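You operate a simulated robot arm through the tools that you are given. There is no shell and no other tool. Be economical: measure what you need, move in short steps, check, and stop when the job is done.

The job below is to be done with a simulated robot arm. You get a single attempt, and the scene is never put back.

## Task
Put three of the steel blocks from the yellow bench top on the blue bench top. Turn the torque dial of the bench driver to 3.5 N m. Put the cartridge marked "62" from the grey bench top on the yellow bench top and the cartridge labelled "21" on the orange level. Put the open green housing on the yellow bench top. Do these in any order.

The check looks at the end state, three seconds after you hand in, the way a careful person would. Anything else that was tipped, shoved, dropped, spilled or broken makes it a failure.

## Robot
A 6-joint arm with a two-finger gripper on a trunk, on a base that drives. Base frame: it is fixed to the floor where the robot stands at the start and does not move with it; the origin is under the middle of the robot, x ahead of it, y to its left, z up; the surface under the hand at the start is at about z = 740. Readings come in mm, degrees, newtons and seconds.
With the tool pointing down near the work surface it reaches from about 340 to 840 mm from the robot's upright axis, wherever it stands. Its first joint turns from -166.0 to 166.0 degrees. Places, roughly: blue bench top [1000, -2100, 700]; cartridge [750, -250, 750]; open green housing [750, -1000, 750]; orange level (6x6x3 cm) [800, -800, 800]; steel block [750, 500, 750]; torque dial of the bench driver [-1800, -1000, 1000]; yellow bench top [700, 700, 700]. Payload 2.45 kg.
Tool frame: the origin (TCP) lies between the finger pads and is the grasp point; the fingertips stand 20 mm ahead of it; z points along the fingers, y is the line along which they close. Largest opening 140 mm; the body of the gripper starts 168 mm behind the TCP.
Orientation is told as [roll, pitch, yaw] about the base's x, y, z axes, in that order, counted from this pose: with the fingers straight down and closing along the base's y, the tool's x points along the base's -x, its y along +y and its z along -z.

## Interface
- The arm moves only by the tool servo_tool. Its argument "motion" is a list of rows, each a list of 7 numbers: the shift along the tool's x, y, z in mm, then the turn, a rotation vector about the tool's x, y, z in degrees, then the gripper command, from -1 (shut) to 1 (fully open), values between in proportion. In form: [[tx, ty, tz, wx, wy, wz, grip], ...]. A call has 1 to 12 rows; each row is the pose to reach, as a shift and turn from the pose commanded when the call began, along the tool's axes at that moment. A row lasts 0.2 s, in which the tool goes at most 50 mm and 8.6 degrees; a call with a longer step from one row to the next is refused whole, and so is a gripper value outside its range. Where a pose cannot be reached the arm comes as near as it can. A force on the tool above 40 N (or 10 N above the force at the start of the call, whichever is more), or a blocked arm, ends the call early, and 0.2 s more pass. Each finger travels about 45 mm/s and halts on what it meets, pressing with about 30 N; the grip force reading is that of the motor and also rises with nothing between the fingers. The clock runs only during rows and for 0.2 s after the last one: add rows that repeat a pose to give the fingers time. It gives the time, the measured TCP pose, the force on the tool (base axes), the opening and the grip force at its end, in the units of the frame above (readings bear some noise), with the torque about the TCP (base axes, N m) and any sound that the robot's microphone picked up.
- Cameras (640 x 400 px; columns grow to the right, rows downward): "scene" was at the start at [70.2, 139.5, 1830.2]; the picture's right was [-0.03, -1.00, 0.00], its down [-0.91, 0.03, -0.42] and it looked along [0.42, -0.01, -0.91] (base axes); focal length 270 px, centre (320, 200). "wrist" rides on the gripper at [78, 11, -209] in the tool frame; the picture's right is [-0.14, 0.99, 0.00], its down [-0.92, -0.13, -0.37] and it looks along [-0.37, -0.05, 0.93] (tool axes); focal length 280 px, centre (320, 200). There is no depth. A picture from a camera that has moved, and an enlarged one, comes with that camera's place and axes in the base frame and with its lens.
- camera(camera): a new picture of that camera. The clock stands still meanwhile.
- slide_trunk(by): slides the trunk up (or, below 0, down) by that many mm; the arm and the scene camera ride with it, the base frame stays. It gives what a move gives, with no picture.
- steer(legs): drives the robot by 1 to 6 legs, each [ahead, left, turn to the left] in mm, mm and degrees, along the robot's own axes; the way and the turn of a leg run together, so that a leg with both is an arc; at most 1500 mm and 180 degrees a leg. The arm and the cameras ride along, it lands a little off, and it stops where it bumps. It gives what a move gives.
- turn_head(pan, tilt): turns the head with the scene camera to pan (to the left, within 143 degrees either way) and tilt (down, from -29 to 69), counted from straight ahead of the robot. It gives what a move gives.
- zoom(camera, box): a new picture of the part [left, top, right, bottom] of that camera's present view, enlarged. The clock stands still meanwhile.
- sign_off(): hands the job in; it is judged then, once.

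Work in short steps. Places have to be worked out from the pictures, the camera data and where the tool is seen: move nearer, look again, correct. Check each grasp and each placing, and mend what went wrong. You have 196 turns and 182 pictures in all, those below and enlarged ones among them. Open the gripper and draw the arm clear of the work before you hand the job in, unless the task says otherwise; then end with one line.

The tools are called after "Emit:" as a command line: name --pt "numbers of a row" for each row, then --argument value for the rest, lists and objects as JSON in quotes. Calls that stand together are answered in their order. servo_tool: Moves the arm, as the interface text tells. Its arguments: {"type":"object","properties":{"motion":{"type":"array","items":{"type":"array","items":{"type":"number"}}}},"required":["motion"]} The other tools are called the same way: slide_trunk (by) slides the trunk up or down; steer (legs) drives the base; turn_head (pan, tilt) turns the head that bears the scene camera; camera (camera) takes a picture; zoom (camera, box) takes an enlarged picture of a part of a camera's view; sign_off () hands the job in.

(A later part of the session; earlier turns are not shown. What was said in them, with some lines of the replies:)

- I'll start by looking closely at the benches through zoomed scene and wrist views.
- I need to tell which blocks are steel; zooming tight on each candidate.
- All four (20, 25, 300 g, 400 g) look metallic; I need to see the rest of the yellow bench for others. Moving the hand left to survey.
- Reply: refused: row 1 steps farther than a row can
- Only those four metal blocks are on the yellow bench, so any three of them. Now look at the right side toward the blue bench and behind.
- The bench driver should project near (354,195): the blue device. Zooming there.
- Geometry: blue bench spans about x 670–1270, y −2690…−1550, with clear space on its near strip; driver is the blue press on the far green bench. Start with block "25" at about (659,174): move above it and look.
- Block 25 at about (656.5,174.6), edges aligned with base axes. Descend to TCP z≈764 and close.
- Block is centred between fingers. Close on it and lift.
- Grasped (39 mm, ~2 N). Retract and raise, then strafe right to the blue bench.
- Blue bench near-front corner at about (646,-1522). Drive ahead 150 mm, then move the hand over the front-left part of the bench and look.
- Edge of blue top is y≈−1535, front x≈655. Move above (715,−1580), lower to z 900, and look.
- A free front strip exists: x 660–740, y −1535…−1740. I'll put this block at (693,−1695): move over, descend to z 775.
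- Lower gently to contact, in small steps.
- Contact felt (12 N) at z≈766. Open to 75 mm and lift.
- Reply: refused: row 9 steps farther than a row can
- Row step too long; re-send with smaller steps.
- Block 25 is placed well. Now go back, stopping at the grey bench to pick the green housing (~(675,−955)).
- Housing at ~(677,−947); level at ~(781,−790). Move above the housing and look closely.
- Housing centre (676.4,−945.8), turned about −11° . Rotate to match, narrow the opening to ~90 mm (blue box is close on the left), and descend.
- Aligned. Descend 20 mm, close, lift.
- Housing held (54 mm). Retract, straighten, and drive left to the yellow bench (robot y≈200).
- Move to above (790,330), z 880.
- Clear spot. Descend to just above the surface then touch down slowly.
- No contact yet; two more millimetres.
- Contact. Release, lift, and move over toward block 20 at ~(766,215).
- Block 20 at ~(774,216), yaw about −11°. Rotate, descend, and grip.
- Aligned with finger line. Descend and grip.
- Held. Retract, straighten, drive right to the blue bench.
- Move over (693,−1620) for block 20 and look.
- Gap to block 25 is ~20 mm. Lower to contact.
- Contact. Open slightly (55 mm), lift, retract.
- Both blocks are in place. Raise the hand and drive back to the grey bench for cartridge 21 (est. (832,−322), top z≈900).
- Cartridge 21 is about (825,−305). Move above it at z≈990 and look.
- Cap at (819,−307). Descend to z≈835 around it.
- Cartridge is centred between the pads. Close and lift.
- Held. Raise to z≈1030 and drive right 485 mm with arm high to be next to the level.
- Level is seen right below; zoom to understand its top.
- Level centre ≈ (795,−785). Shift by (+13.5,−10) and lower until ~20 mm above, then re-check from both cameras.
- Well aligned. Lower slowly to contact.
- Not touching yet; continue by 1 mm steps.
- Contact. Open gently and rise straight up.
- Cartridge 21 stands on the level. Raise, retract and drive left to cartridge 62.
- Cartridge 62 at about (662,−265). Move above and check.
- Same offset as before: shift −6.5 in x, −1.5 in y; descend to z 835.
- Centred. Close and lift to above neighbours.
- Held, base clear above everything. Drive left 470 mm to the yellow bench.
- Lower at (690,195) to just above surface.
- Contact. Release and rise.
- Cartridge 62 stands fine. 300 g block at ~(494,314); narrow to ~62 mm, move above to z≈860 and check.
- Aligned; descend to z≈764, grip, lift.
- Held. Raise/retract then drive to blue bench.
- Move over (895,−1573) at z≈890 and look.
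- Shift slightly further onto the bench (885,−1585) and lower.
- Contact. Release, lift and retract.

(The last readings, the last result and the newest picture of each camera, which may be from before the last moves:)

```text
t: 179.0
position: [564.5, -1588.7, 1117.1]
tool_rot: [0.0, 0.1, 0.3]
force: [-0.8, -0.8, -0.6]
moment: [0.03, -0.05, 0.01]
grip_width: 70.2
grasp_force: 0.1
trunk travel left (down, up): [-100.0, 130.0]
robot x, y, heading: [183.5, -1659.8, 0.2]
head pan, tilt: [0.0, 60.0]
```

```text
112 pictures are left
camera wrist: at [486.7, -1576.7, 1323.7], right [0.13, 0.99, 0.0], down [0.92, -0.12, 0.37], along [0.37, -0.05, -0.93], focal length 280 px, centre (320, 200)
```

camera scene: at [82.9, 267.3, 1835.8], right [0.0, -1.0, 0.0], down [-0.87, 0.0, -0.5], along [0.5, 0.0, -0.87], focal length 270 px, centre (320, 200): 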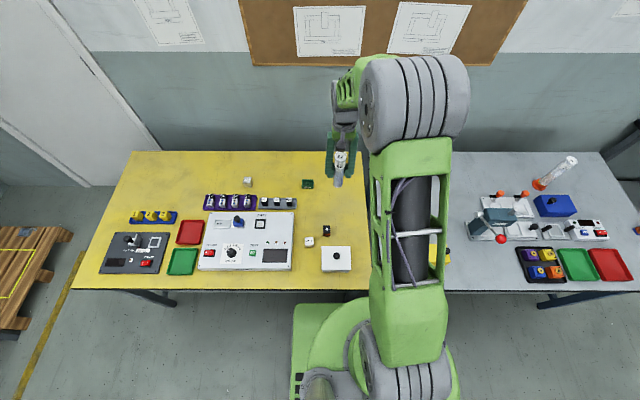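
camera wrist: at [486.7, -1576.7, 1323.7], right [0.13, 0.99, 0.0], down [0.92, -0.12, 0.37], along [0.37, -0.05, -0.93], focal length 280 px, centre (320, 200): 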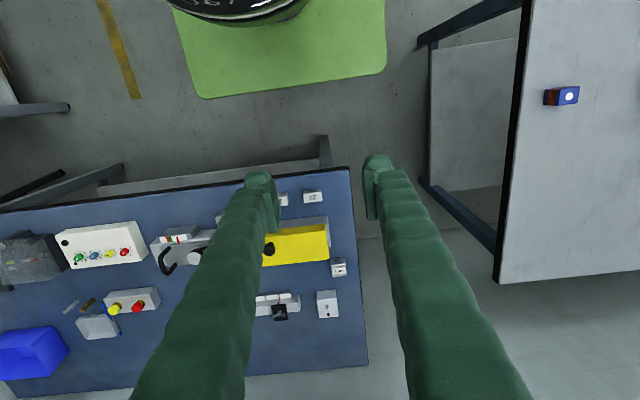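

All three blocks are on the blue bench. Now go for the driver: back off, turn round in the open aisle, and look.

Emit:
steer --legs '[[-180, 0, 0], [0, -250, 0], [0, 0, 180]]'

Emit:
turn_head --pan -10 --tilt 20

Emit:
camera --camera "scene"

```text
t: 190.3
position: [-380.1, -1980.9, 1116.3]
tool_rot: [0.1, 0.0, -178.9]
force: [-0.7, 0.0, 0.3]
moment: [0.0, 0.02, -0.04]
grip_width: 69.9
grasp_force: 0.0
trunk travel left (down, up): [-100.0, 130.0]
robot x, y, heading: [2.9, -1908.7, -179.0]
head pan, tilt: [0.0, 60.0]
```

```text
t: 191.3
position: [-379.7, -1981.8, 1117.1]
tool_rot: [0.0, 0.0, -178.9]
force: [-0.4, -0.2, -0.5]
moment: [-0.02, 0.03, -0.02]
grip_width: 70.0
grasp_force: 0.0
trunk travel left (down, up): [-100.0, 130.0]
robot x, y, heading: [6.4, -1906.6, -179.1]
head pan, tilt: [-10.0, 20.0]
```

```text
111 pictures are left
camera scene: at [-96.9, -2031.7, 1893.9], right [0.16, 0.99, 0.0], down [0.34, -0.05, -0.94], along [-0.93, 0.15, -0.34], focal length 270 px, centre (320, 200)
```

scene: 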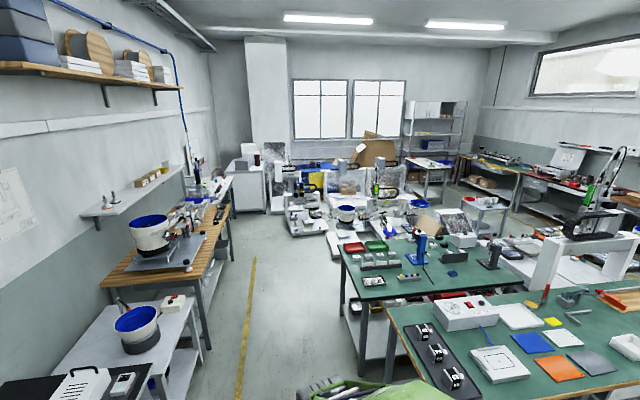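

Zoom on the driver and benches.

Emit:
zoom --camera "scene" --box '[330, 210, 530, 335]'

Emit:
zoom --camera "scene" --box '[390, 220, 454, 260]'

```text
3.20 times, centred on (430, 272) of scene
camera zoom: at [-96.9, -2031.7, 1893.9], right [0.16, 0.99, 0.0], down [0.34, -0.05, -0.94], along [-0.93, 0.15, -0.34], focal length 864 px, centre (-32, -32)
```

zoom: 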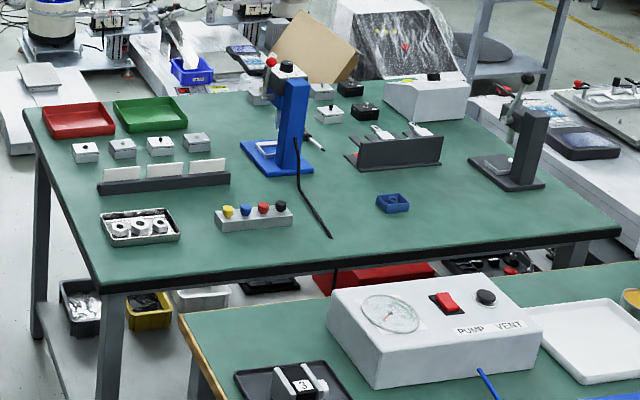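

```text
10.00 times, centred on (422, 240) of scene
camera zoom: at [-96.9, -2031.7, 1893.9], right [0.16, 0.99, 0.0], down [0.34, -0.05, -0.94], along [-0.93, 0.15, -0.34], focal length 2699 px, centre (-700, -200)
```

zoom: 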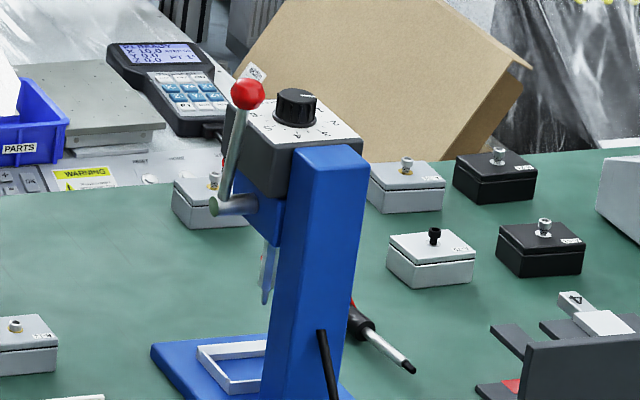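

The dial faces up on top of the blue press at about (−1750,−1020,~1010). I need to see whether there's an aisle behind that bench; drive down the corridor and look.

Emit:
steer --legs '[[1400, 40, -0.9]]'

Emit:
turn_head --pan -55 --tilt 30

Emit:
camera --camera "scene"

Emit:
turn_head --pan 0 --tilt 30

Emit:
camera --camera "scene"

```text
t: 198.3
position: [-1769.9, -2011.8, 1115.9]
tool_rot: [0.0, 0.0, 179.1]
force: [-0.2, 0.7, -0.2]
moment: [-0.01, 0.0, -0.04]
grip_width: 70.1
grasp_force: 0.0
trunk travel left (down, up): [-100.0, 130.0]
robot x, y, heading: [-1388.9, -1950.8, 179.1]
head pan, tilt: [-10.0, 20.0]
```

```text
t: 199.4
position: [-1769.3, -2011.3, 1117.3]
tool_rot: [0.1, 0.0, 179.1]
force: [0.7, -0.3, -0.6]
moment: [-0.02, 0.0, -0.01]
grip_width: 70.0
grasp_force: 0.0
trunk travel left (down, up): [-100.0, 130.0]
robot x, y, heading: [-1384.7, -1947.9, 178.9]
head pan, tilt: [-55.0, 30.0]
```

```text
108 pictures are left
camera scene: at [-1447.7, -2013.6, 1878.0], right [0.83, 0.56, 0.0], down [0.28, -0.41, -0.87], along [-0.49, 0.72, -0.5], focal length 270 px, centre (320, 200)
```

scene: 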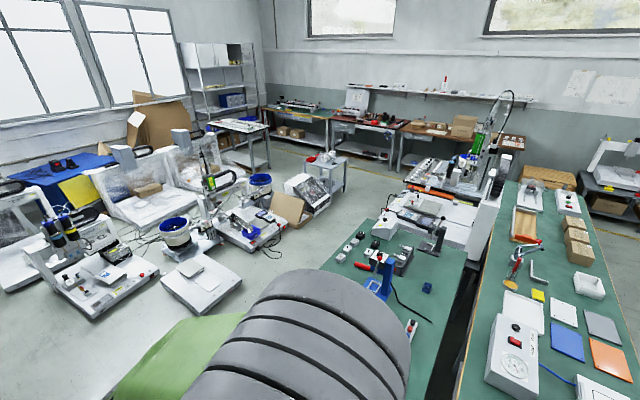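

```text
t: 200.6
position: [-1770.0, -2010.9, 1115.7]
tool_rot: [-0.1, 0.0, 179.2]
force: [0.1, -0.4, -0.2]
moment: [0.01, 0.03, 0.03]
grip_width: 70.1
grasp_force: 0.0
trunk travel left (down, up): [-100.0, 130.0]
robot x, y, heading: [-1385.6, -1951.1, 179.0]
head pan, tilt: [0.0, 30.0]
```

```text
107 pictures are left
camera scene: at [-1487.2, -2087.0, 1878.0], right [0.01, 1.0, 0.0], down [0.5, -0.01, -0.87], along [-0.87, 0.01, -0.5], focal length 270 px, centre (320, 200)
```

scene: 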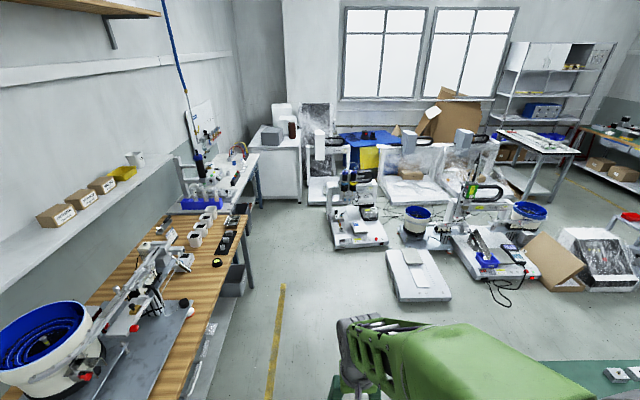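

There's an aisle behind the bench (~780 mm, x −2115 to −2900). Drive to (−2455,−1995), turn right to face +x, and look.

Emit:
steer --legs '[[1065, 50, 0], [0, 0, -179]]'

Emit:
turn_head --pan 50 --tilt 40

Emit:
camera --camera "scene"

Emit:
turn_head --pan 110 --tilt 45

Emit:
camera --camera "scene"

```text
t: 213.3
position: [-2066.2, -1896.5, 1115.9]
tool_rot: [0.0, 0.0, 2.9]
force: [-0.6, -0.4, -0.3]
moment: [0.04, -0.02, 0.05]
grip_width: 69.9
grasp_force: 0.0
trunk travel left (down, up): [-100.0, 130.0]
robot x, y, heading: [-2444.8, -1981.5, 2.7]
head pan, tilt: [0.0, 30.0]
```

```text
t: 214.5
position: [-2066.7, -1895.9, 1115.7]
tool_rot: [0.1, 0.0, 2.9]
force: [-0.3, -0.3, -0.3]
moment: [-0.01, -0.03, 0.02]
grip_width: 70.1
grasp_force: 0.0
trunk travel left (down, up): [-100.0, 130.0]
robot x, y, heading: [-2448.6, -1981.2, 2.8]
head pan, tilt: [50.0, 40.0]
```

```text
106 pictures are left
camera scene: at [-2393.2, -1773.1, 1862.6], right [0.8, -0.6, 0.0], down [-0.39, -0.51, -0.77], along [0.46, 0.61, -0.64], focal length 270 px, centre (320, 200)
```

scene: 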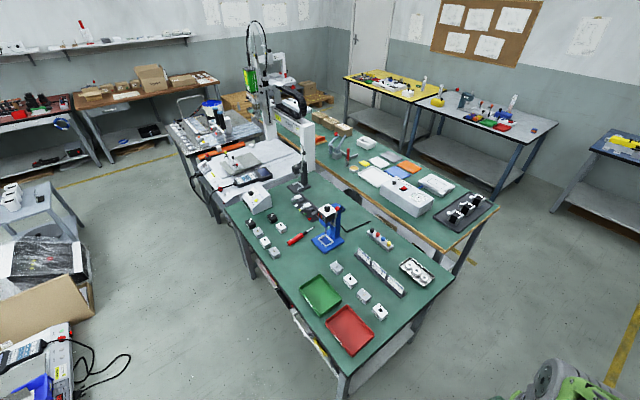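

```text
t: 215.8
position: [-2067.6, -1897.8, 1115.1]
tool_rot: [-0.1, 0.0, 3.0]
force: [0.2, -0.6, 0.1]
moment: [0.0, -0.01, -0.03]
grip_width: 70.1
grasp_force: 0.1
trunk travel left (down, up): [-100.0, 130.0]
robot x, y, heading: [-2447.4, -1986.9, 3.0]
head pan, tilt: [110.0, 45.0]
```

```text
105 pictures are left
camera scene: at [-2476.1, -1765.9, 1855.3], right [0.92, 0.39, 0.0], down [0.27, -0.65, -0.71], along [-0.27, 0.65, -0.71], focal length 270 px, centre (320, 200)
```

scene: 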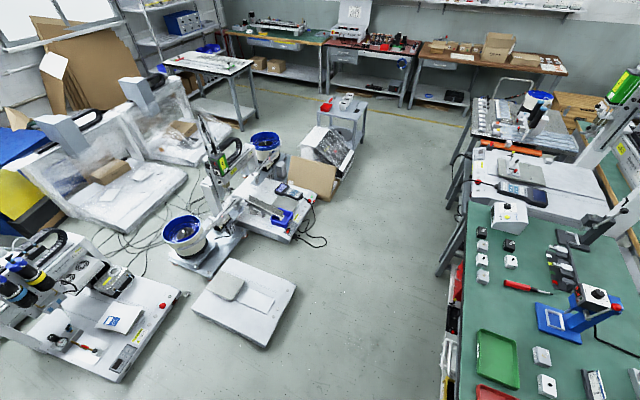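

Good aisle. Straighten, back to x≈−2500, strafe left to y≈−1030 opposite the driver.

Emit:
steer --legs '[[-50, 0, -3], [0, 940, 0]]'

Emit:
turn_head --pan 0 --tilt 45

Emit:
camera --camera "scene"

Emit:
camera --camera "wrist"

```text
t: 224.8
position: [-2114.5, -991.2, 1116.0]
tool_rot: [0.0, 0.0, 0.4]
force: [-0.8, -0.4, -0.4]
moment: [0.01, 0.04, -0.03]
grip_width: 70.2
grasp_force: 0.0
trunk travel left (down, up): [-100.0, 130.0]
robot x, y, heading: [-2497.9, -1059.5, 0.4]
head pan, tilt: [110.0, 45.0]
```

```text
t: 226.6
position: [-2114.9, -991.1, 1115.7]
tool_rot: [0.0, -0.1, 0.4]
force: [0.0, -0.3, -0.1]
moment: [0.0, -0.02, 0.03]
grip_width: 70.2
grasp_force: 0.1
trunk travel left (down, up): [-100.0, 130.0]
robot x, y, heading: [-2495.3, -1060.8, 0.5]
head pan, tilt: [0.0, 45.0]
```

```text
104 pictures are left
camera scene: at [-2408.7, -918.7, 1855.3], right [0.01, -1.0, 0.0], down [-0.71, -0.01, -0.71], along [0.71, 0.01, -0.71], focal length 270 px, centre (320, 200)
```

scene: 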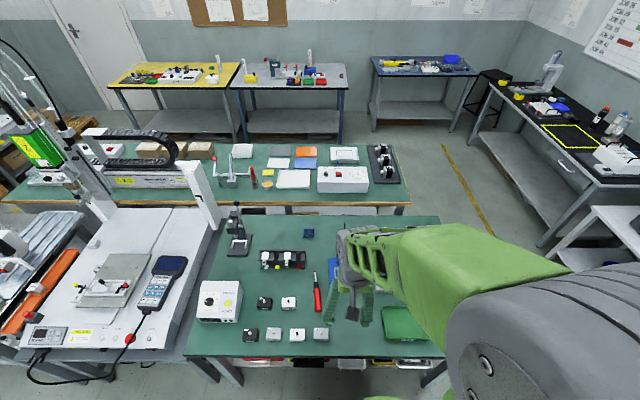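

```text
103 pictures are left
camera wrist: at [-2193.4, -980.4, 1323.3], right [0.13, 0.99, 0.0], down [0.92, -0.12, 0.37], along [0.36, -0.05, -0.93], focal length 280 px, centre (320, 200)
```

wrist: 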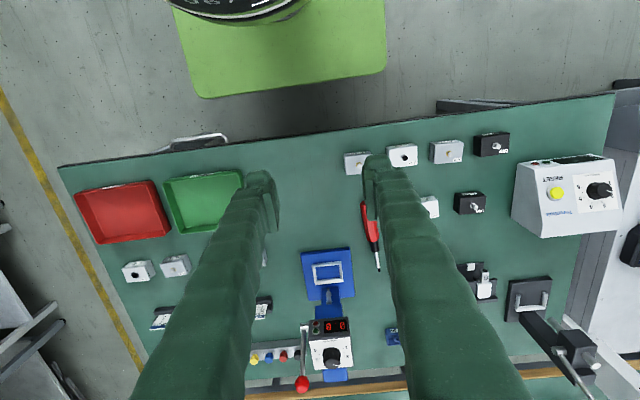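

Driver dial is at about (−1815,−1013). Zoom on the dial.

Emit:
zoom --camera "wrist" --box '[280, 310, 376, 370]'

Emit:
zoom --camera "wrist" --box '[510, 140, 638, 240]'

```text
6.67 times, centred on (328, 340) of wrist
camera zoom: at [-2193.4, -980.4, 1323.3], right [0.13, 0.99, 0.0], down [0.92, -0.12, 0.37], along [0.36, -0.05, -0.93], focal length 1869 px, centre (267, -733)
```

zoom: 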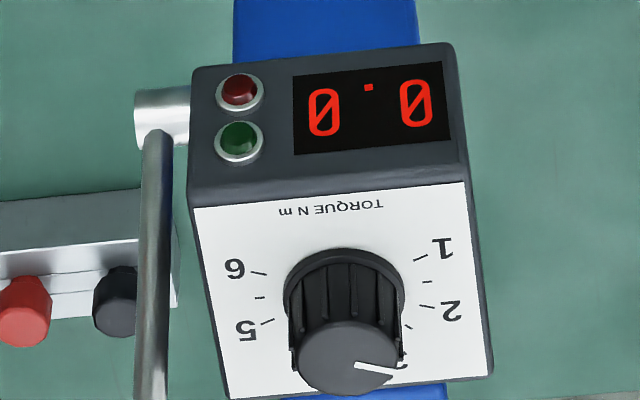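

```text
4.00 times, centred on (574, 190) of wrist
camera zoom: at [-2193.4, -980.4, 1323.3], right [0.13, 0.99, 0.0], down [0.92, -0.12, 0.37], along [0.36, -0.05, -0.93], focal length 1122 px, centre (-696, 240)
```

zoom: 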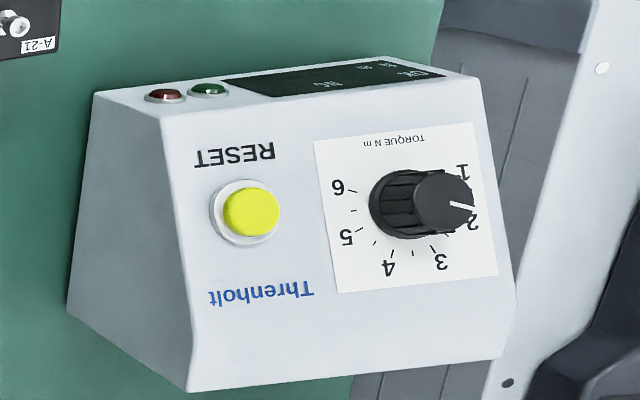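

The press's own dial (facing up, scale 1–6 clockwise) is the target. Move the hand above it, staying high, for a clear look.

Emit:
servo_tool --pt "-40 -3 -10 0 0 0 0" --pt "-80 -6 -20 0 0 0 0" --pt "-120 -9 -30 0 0 0 0" --pt "-160 -12 -30 0 0 0 0" --pt "-200 -15 -30 0 0 0 0" --pt "-240 -18 -30 0 0 0 0" --pt "-275 -22 -30 0 0 0 0"

Emit:
camera --camera "wrist"

Emit:
zoom --camera "wrist" --box '[272, 140, 368, 200]'

```text
t: 228.2
position: [-1838.2, -1011.7, 1144.3]
tool_rot: [0.0, 0.1, 0.4]
force: [-0.4, 0.2, 0.0]
moment: [0.0, 0.04, 0.0]
grip_width: 70.0
grasp_force: 0.0
trunk travel left (down, up): [-100.0, 130.0]
robot x, y, heading: [-2498.1, -1058.4, 0.1]
head pan, tilt: [0.0, 45.0]
```

```text
100 pictures are left
camera wrist: at [-1916.5, -1001.3, 1351.5], right [0.13, 0.99, 0.0], down [0.92, -0.12, 0.37], along [0.36, -0.05, -0.93], focal length 280 px, centre (320, 200)
```

wrist: 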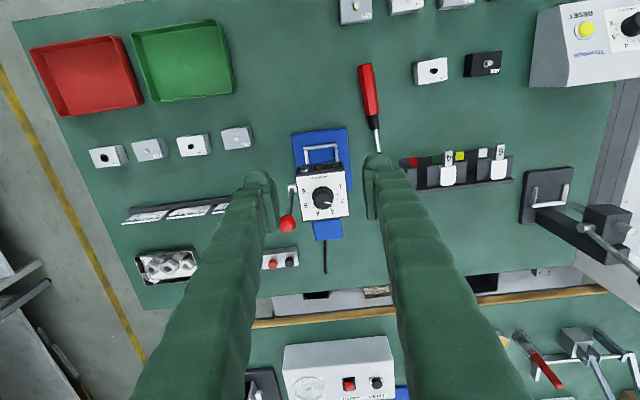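

```text
6.67 times, centred on (320, 170) of wrist
camera zoom: at [-1916.5, -1001.3, 1351.5], right [0.13, 0.99, 0.0], down [0.92, -0.12, 0.37], along [0.36, -0.05, -0.93], focal length 1869 px, centre (320, 400)
```

zoom: 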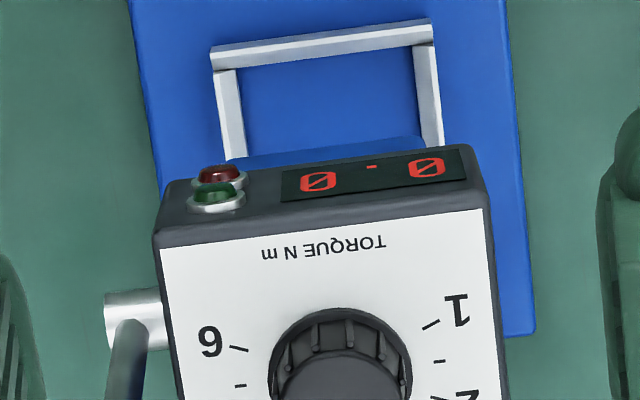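

Emit:
zoom --camera "wrist" --box '[272, 165, 368, 225]'

Emit:
zoom --camera "wrist" --box '[302, 182, 342, 212]'

```text
6.67 times, centred on (320, 195) of wrist
camera zoom: at [-1916.5, -1001.3, 1351.5], right [0.13, 0.99, 0.0], down [0.92, -0.12, 0.37], along [0.36, -0.05, -0.93], focal length 1869 px, centre (320, 233)
```

zoom: 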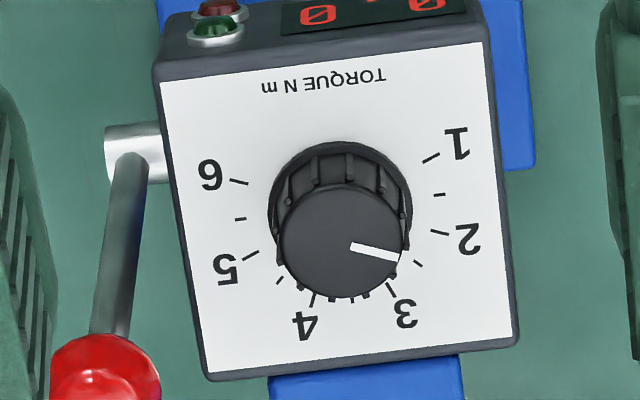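

```text
13.33 times, centred on (322, 197) of wrist
camera zoom: at [-1916.5, -1001.3, 1351.5], right [0.13, 0.99, 0.0], down [0.92, -0.12, 0.37], along [0.36, -0.05, -0.93], focal length 3738 px, centre (293, 240)
```

zoom: 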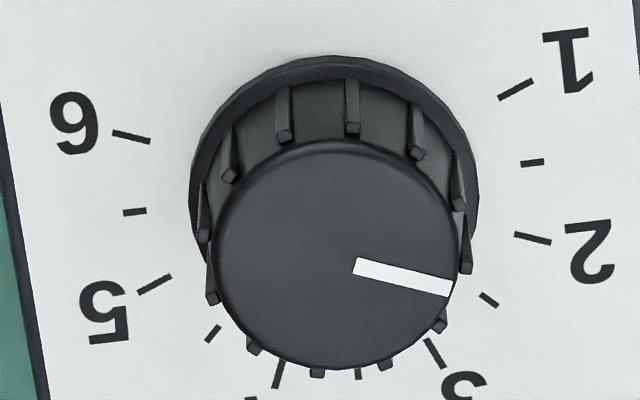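

Triangulating both views: knob cap at ≈(−1772,−1016,980), ⌀~24 mm; pointer at ≈2.0, 3.5 points along +x (~68° clockwise from above). The lever ball is near (−1751,−1069,1004), so I'll grip with yaw −32 turning to −100. Move above and rotate.

Emit:
servo_tool --pt "-16 -1 15 0 0 7 -0.1" --pt "-32 -2 30 0 0 14 -0.1" --pt "-48 -3 45 0 0 21 -0.1" --pt "-66 -4 60 0 0 28 -0.1" --pt "-66 -4 75 0 0 32 -0.1"

Emit:
camera --camera "wrist"

Emit:
zoom --camera "wrist" --box '[240, 130, 400, 230]'

```text
t: 229.4
position: [-1773.1, -1016.8, 1070.1]
tool_rot: [0.0, 0.0, -31.7]
force: [0.0, 0.5, -0.2]
moment: [0.01, -0.02, -0.04]
grip_width: 63.0
grasp_force: 0.0
trunk travel left (down, up): [-100.0, 130.0]
robot x, y, heading: [-2500.7, -1056.6, 0.4]
head pan, tilt: [0.0, 45.0]
```

```text
96 pictures are left
camera wrist: at [-1835.2, -965.0, 1277.8], right [0.64, 0.77, 0.0], down [0.72, -0.59, 0.37], along [0.28, -0.24, -0.93], focal length 280 px, centre (320, 200)
```

wrist: 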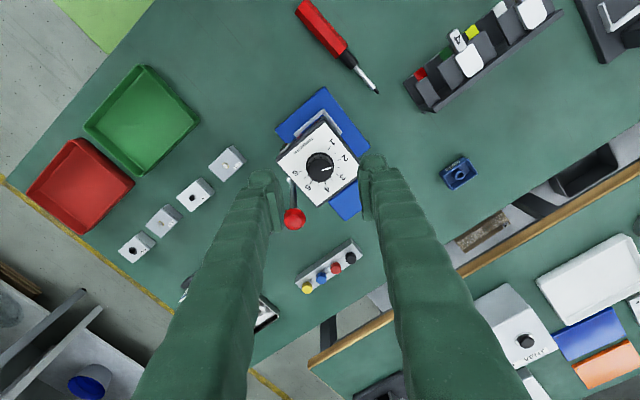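

```text
4.00 times, centred on (320, 180) of wrist
camera zoom: at [-1835.2, -965.0, 1277.8], right [0.64, 0.77, 0.0], down [0.72, -0.59, 0.37], along [0.28, -0.24, -0.93], focal length 1122 px, centre (320, 280)
```

zoom: 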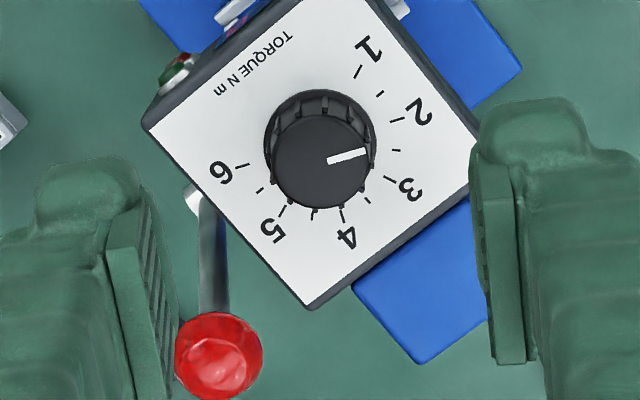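

Fingers clear the ball. Fine-shift and descend to z≈1003, then check the tips against the knob.

Emit:
servo_tool --pt "-2.5 -0.5 25 0 0 0 -0.25" --pt "-2.5 -0.5 50 0 0 0 -0.25" --pt "-2.5 -0.5 67 0 0 0 -0.25"

Emit:
zoom --camera "wrist" --box '[240, 130, 400, 230]'

Emit:
camera --camera "scene"

```text
t: 230.2
position: [-1772.5, -1017.1, 1001.5]
tool_rot: [0.0, 0.0, -31.6]
force: [-0.7, 0.5, -0.1]
moment: [-0.01, -0.02, -0.01]
grip_width: 52.6
grasp_force: 0.1
trunk travel left (down, up): [-100.0, 130.0]
robot x, y, heading: [-2497.7, -1058.7, 0.5]
head pan, tilt: [0.0, 45.0]
```

```text
4.00 times, centred on (320, 180) of wrist
camera zoom: at [-1834.1, -966.1, 1209.0], right [0.64, 0.77, 0.0], down [0.72, -0.59, 0.37], along [0.28, -0.23, -0.93], focal length 1122 px, centre (320, 280)
```

zoom: 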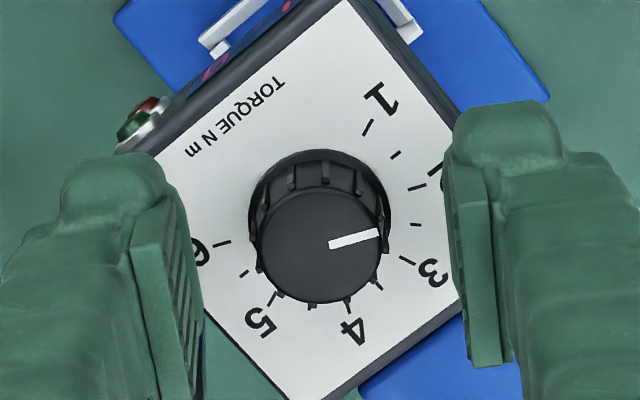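

```text
93 pictures are left
camera scene: at [-2408.5, -918.7, 1855.3], right [0.01, -1.0, 0.0], down [-0.71, 0.0, -0.71], along [0.71, 0.0, -0.71], focal length 270 px, centre (320, 200)
```

scene: 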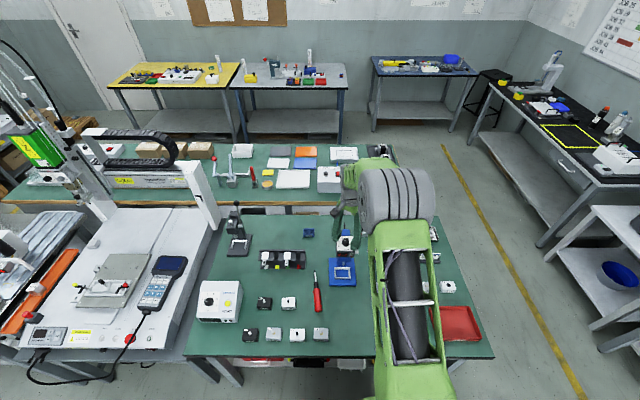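

Depth is uncertain; zoom the scene camera to compare fingertip and knob heights.

Emit:
zoom --camera "scene" --box '[313, 195, 377, 275]'

```text
5.00 times, centred on (345, 235) of scene
camera zoom: at [-2408.5, -918.7, 1855.3], right [0.01, -1.0, 0.0], down [-0.71, 0.0, -0.71], along [0.71, 0.0, -0.71], focal length 1349 px, centre (195, 25)
```

zoom: 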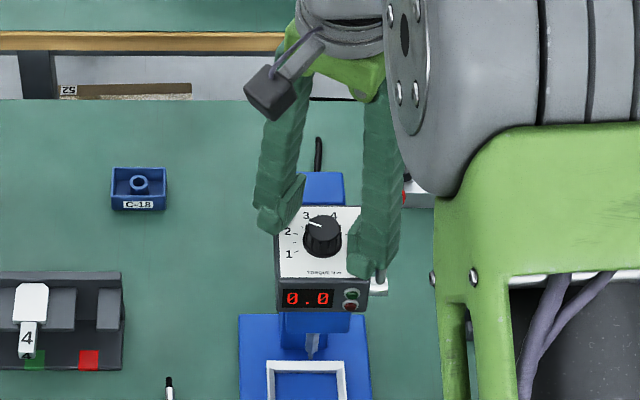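

Cap top is near z≈997, so at TCP 1001 the tips already overlap the knob. Close here and see.

Emit:
servo_tool --pt "0 0 0 0 0 0 -1" --pt "0 0 0 0 0 0 -1" --pt "0 0 0 0 0 0 -1" --pt "0 0 0 0 0 0 -1" --pt "0 0 0 0 0 0 -1"

Emit:
zoom --camera "wrist" --box '[240, 130, 400, 230]'

Emit:
zoom --camera "scene" --box '[313, 195, 377, 275]'

```text
t: 231.4
position: [-1774.0, -1016.9, 1001.9]
tool_rot: [0.1, 0.0, -31.6]
force: [0.4, -0.5, -2.8]
moment: [-0.05, -0.06, 0.02]
grip_width: 26.2
grasp_force: 44.7
trunk travel left (down, up): [-100.0, 130.0]
robot x, y, heading: [-2498.3, -1059.5, 0.4]
head pan, tilt: [0.0, 45.0]
```

```text
4.00 times, centred on (320, 180) of wrist
camera zoom: at [-1834.0, -966.0, 1209.2], right [0.64, 0.77, 0.0], down [0.72, -0.59, 0.37], along [0.28, -0.23, -0.93], focal length 1122 px, centre (320, 280)
```

zoom: 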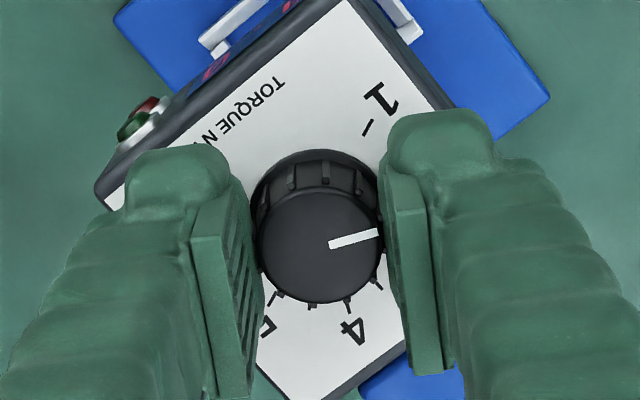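

```text
5.00 times, centred on (345, 235) of scene
camera zoom: at [-2408.3, -918.7, 1855.3], right [0.01, -1.0, 0.0], down [-0.71, 0.0, -0.71], along [0.71, 0.0, -0.71], focal length 1349 px, centre (195, 25)
```

zoom: 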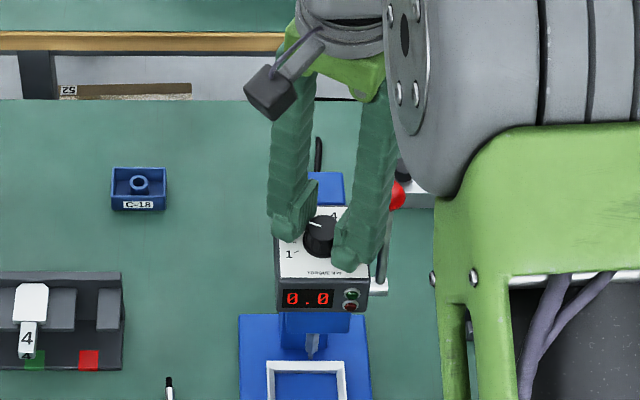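

Gripped (26 mm). Rotate clockwise by 60° and inspect.

Emit:
servo_tool --pt "0 0 0 0 0 6 -1" --pt "0 0 0 0 0 12 -1" --pt "0 0 0 0 0 18 -1" --pt "0 0 0 0 0 24 -1" --pt "0 0 0 0 0 30 -1" --pt "0 0 0 0 0 36 -1" --pt "0 0 0 0 0 42 -1" --pt "0 0 0 0 0 48 -1" --pt "0 0 0 0 0 54 -1" --pt "0 0 0 0 0 60 -1" --pt "0 0 0 0 0 60 -1"

Emit:
zoom --camera "wrist" --box '[240, 130, 400, 230]'

Emit:
zoom --camera "scene" --box '[313, 195, 377, 275]'

```text
t: 233.8
position: [-1773.9, -1017.4, 1001.8]
tool_rot: [-0.3, -0.2, -91.7]
force: [-18.9, -2.8, -23.5]
moment: [0.0, 0.2, 0.01]
grip_width: 26.4
grasp_force: 45.0
trunk travel left (down, up): [-100.0, 130.0]
robot x, y, heading: [-2501.8, -1060.1, 0.5]
head pan, tilt: [0.0, 45.0]
```

```text
4.00 times, centred on (320, 180) of wrist
camera zoom: at [-1759.9, -938.7, 1209.2], right [0.99, -0.17, 0.0], down [-0.15, -0.92, 0.37], along [-0.07, -0.36, -0.93], focal length 1122 px, centre (320, 280)
```

zoom: 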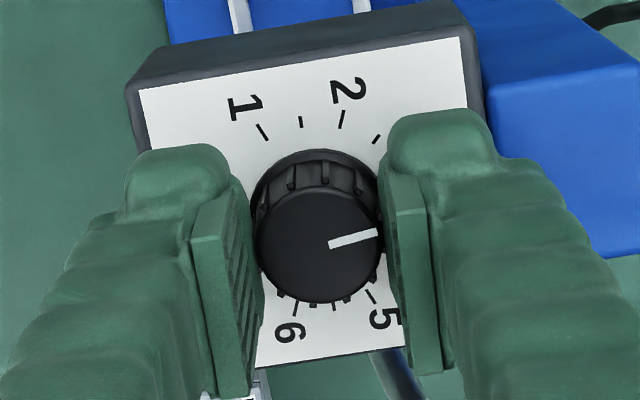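

```text
5.00 times, centred on (345, 235) of scene
camera zoom: at [-2408.7, -918.9, 1855.3], right [0.01, -1.0, 0.0], down [-0.71, 0.0, -0.71], along [0.71, 0.0, -0.71], focal length 1349 px, centre (195, 25)
```

zoom: 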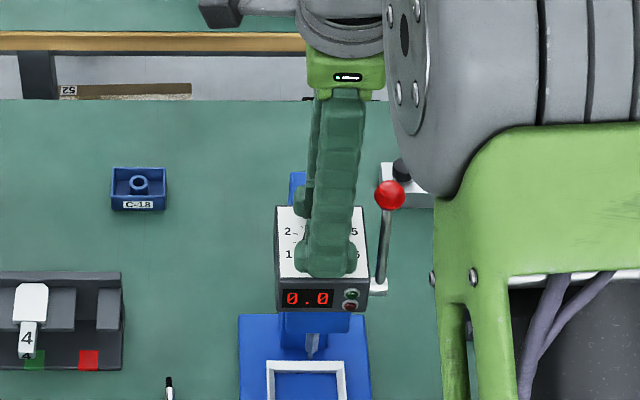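

Knob followed; pointer is at ≈3.38 now. Turn 6° more, then release slowly and look.

Emit:
servo_tool --pt "0 0 0 0 0 3 -1" --pt "0 0 0 0 0 6 -1" --pt "0 0 0 0 0 6 -1" --pt "0 0 0 0 0 6 -0.5" --pt "0 0 0 0 0 6 -0.3" --pt "0 0 0 0 0 6 -0.3" --pt "0 0 0 0 0 6 -0.3"

Emit:
servo_tool --pt "0 0 -30 0 0 0 -0.3" --pt "0 0 -70 0 0 0 -0.3" --pt "0 0 -110 0 0 0 -0.3"

Emit:
camera --camera "wrist"

Emit:
zoom --camera "wrist" --box '[280, 135, 360, 185]'

```text
t: 235.4
position: [-1771.6, -1017.8, 1002.8]
tool_rot: [0.0, 0.1, -97.6]
force: [-0.2, -1.1, -0.6]
moment: [0.03, 0.01, 0.03]
grip_width: 48.9
grasp_force: 0.1
trunk travel left (down, up): [-100.0, 130.0]
robot x, y, heading: [-2496.7, -1055.9, 0.4]
head pan, tilt: [0.0, 45.0]
```

```text
t: 236.2
position: [-1775.4, -1016.3, 1113.8]
tool_rot: [0.0, 0.2, -97.6]
force: [-0.3, 0.4, -0.6]
moment: [0.02, 0.02, 0.0]
grip_width: 48.9
grasp_force: 0.1
trunk travel left (down, up): [-100.0, 130.0]
robot x, y, heading: [-2498.3, -1060.9, 0.5]
head pan, tilt: [0.0, 45.0]
```

```text
87 pictures are left
camera wrist: at [-1753.7, -940.5, 1321.0], right [0.96, -0.27, 0.0], down [-0.25, -0.9, 0.37], along [-0.1, -0.36, -0.93], focal length 280 px, centre (320, 200)
```

wrist: 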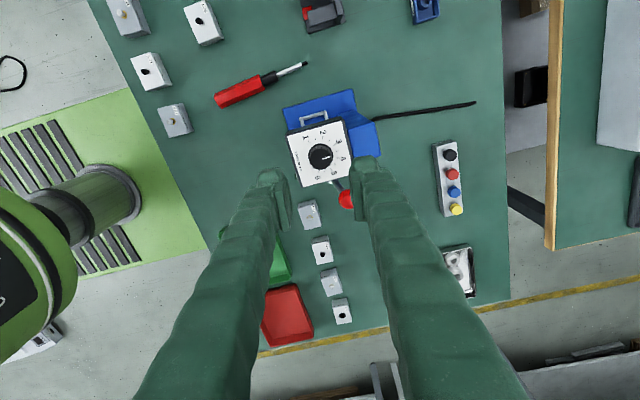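

```text
8.00 times, centred on (320, 160) of wrist
camera zoom: at [-1753.7, -940.5, 1321.0], right [0.96, -0.27, 0.0], down [-0.25, -0.9, 0.37], along [-0.1, -0.36, -0.93], focal length 2243 px, centre (320, 520)
```

zoom: 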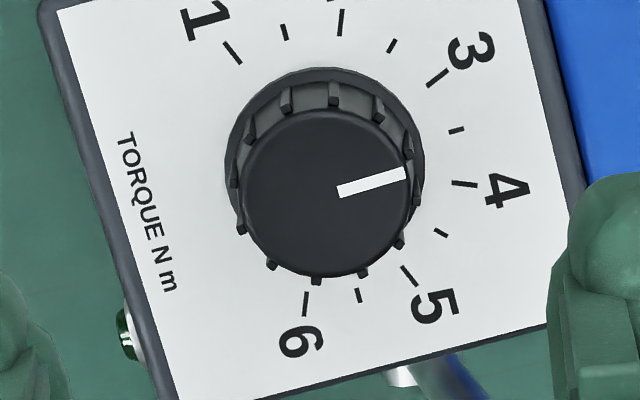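

Pointer reads ≈3.47. Zoom tighter to measure precisely.

Emit:
zoom --camera "wrist" --box '[300, 140, 344, 174]'

```text
11.76 times, centred on (322, 157) of wrist
camera zoom: at [-1753.7, -940.5, 1321.0], right [0.96, -0.27, 0.0], down [-0.25, -0.9, 0.37], along [-0.1, -0.36, -0.93], focal length 3299 px, centre (296, 706)
```

zoom: 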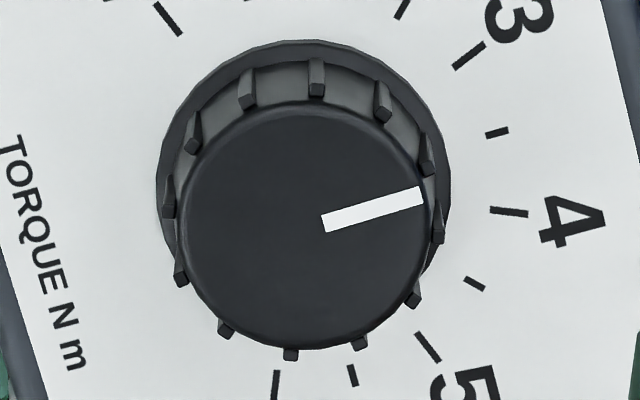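

Reading is 3.48–3.50, good. Retract the arm from the driver, open, and inspect the other benches from here.

Emit:
servo_tool --pt "-2 -15 -40 0 0 0 0.5" --pt "-8 -60 -50 0 0 0 0.5" --pt "-14 -105 -50 0 0 0 0.5" --pt "-20 -150 -50 0 0 0 0.5" --pt "-26 -195 -50 0 0 0 0.5" --pt "-33 -240 -50 0 0 0 0.5" --pt "-40 -285 -50 0 0 0 0.5"

Emit:
zoom --camera "scene" --box '[100, 40, 356, 140]'

Emit:
zoom --camera "scene" --box '[190, 190, 500, 380]'

Emit:
zoom --camera "scene" --box '[360, 40, 488, 120]'

```text
t: 237.8
position: [-2063.5, -1019.6, 1164.7]
tool_rot: [0.0, 0.0, -97.6]
force: [0.1, -0.4, 0.9]
moment: [0.01, -0.03, 0.0]
grip_width: 105.0
grasp_force: 0.1
trunk travel left (down, up): [-100.0, 130.0]
robot x, y, heading: [-2499.3, -1056.5, 0.7]
head pan, tilt: [0.0, 45.0]
```

```text
2.50 times, centred on (228, 90) of scene
camera zoom: at [-2410.2, -918.9, 1855.5], right [0.01, -1.0, 0.0], down [-0.71, 0.0, -0.71], along [0.71, 0.0, -0.71], focal length 675 px, centre (550, 475)
```

zoom: 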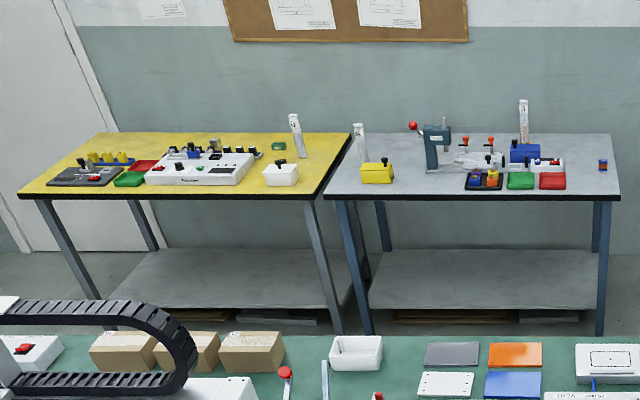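

```text
2.06 times, centred on (345, 285) of scene
camera zoom: at [-2410.2, -918.9, 1855.5], right [0.01, -1.0, 0.0], down [-0.71, 0.0, -0.71], along [0.71, 0.0, -0.71], focal length 557 px, centre (268, 24)
```

zoom: 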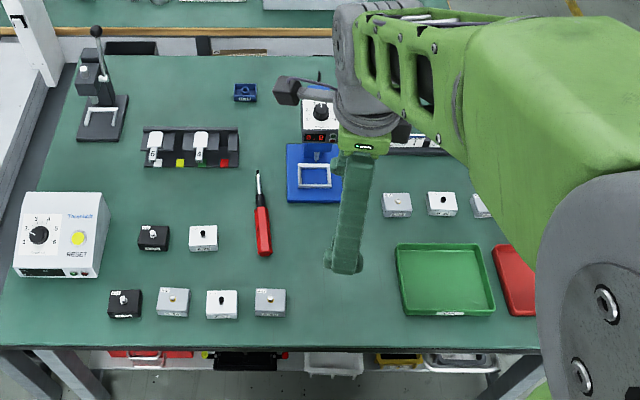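

```text
5.00 times, centred on (424, 80) of scene
camera zoom: at [-2410.2, -918.9, 1855.5], right [0.01, -1.0, 0.0], down [-0.71, 0.0, -0.71], along [0.71, 0.0, -0.71], focal length 1349 px, centre (-200, 800)
```

zoom: 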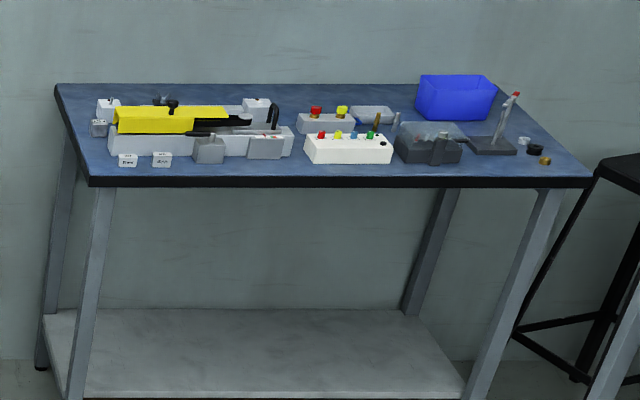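

Everything is in place; one last dial reading from the scene camera for confirmation.

Emit:
zoom --camera "scene" --box '[325, 230, 365, 262]'

Emit:
zoom --camera "scene" --box '[200, 70, 328, 120]'

```text
12.50 times, centred on (345, 246) of scene
camera zoom: at [-2410.2, -918.9, 1855.5], right [0.01, -1.0, 0.0], down [-0.71, 0.0, -0.71], along [0.71, 0.0, -0.71], focal length 3373 px, centre (8, -375)
```

zoom: 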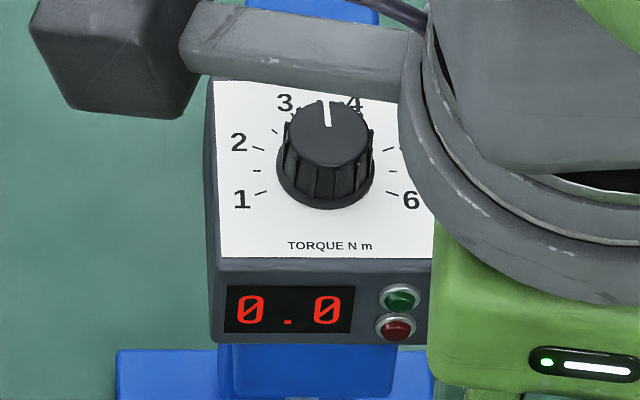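

```text
5.00 times, centred on (264, 95) of scene
camera zoom: at [-2410.2, -918.9, 1855.5], right [0.01, -1.0, 0.0], down [-0.71, 0.0, -0.71], along [0.71, 0.0, -0.71], focal length 1349 px, centre (600, 725)
```

zoom: 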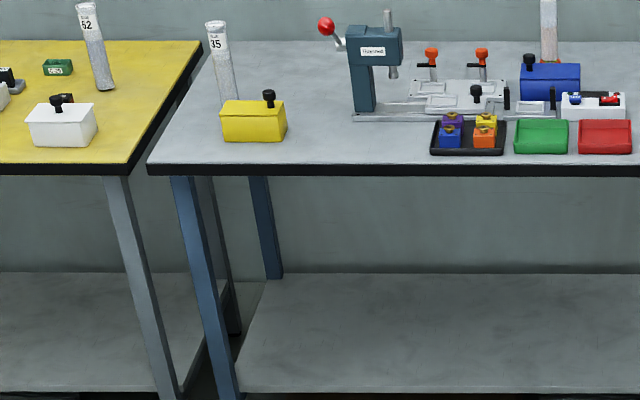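

The pointer sits midway between 3 and 4 (3.5). All items are where they should be and the arm is clear; hand in.

Emit:
sign_off

```text
The job is handed in.
```

All five parts of the job are done and handed in: the 25, 20 and 300 g steel blocks are on the blue bench, the driver's torque dial reads about 3.5 N m (3.48–3.50 by my measurement), cartridge 62 and the open green housing are on the yellow bench, and cartridge 21 stands on the orange level.
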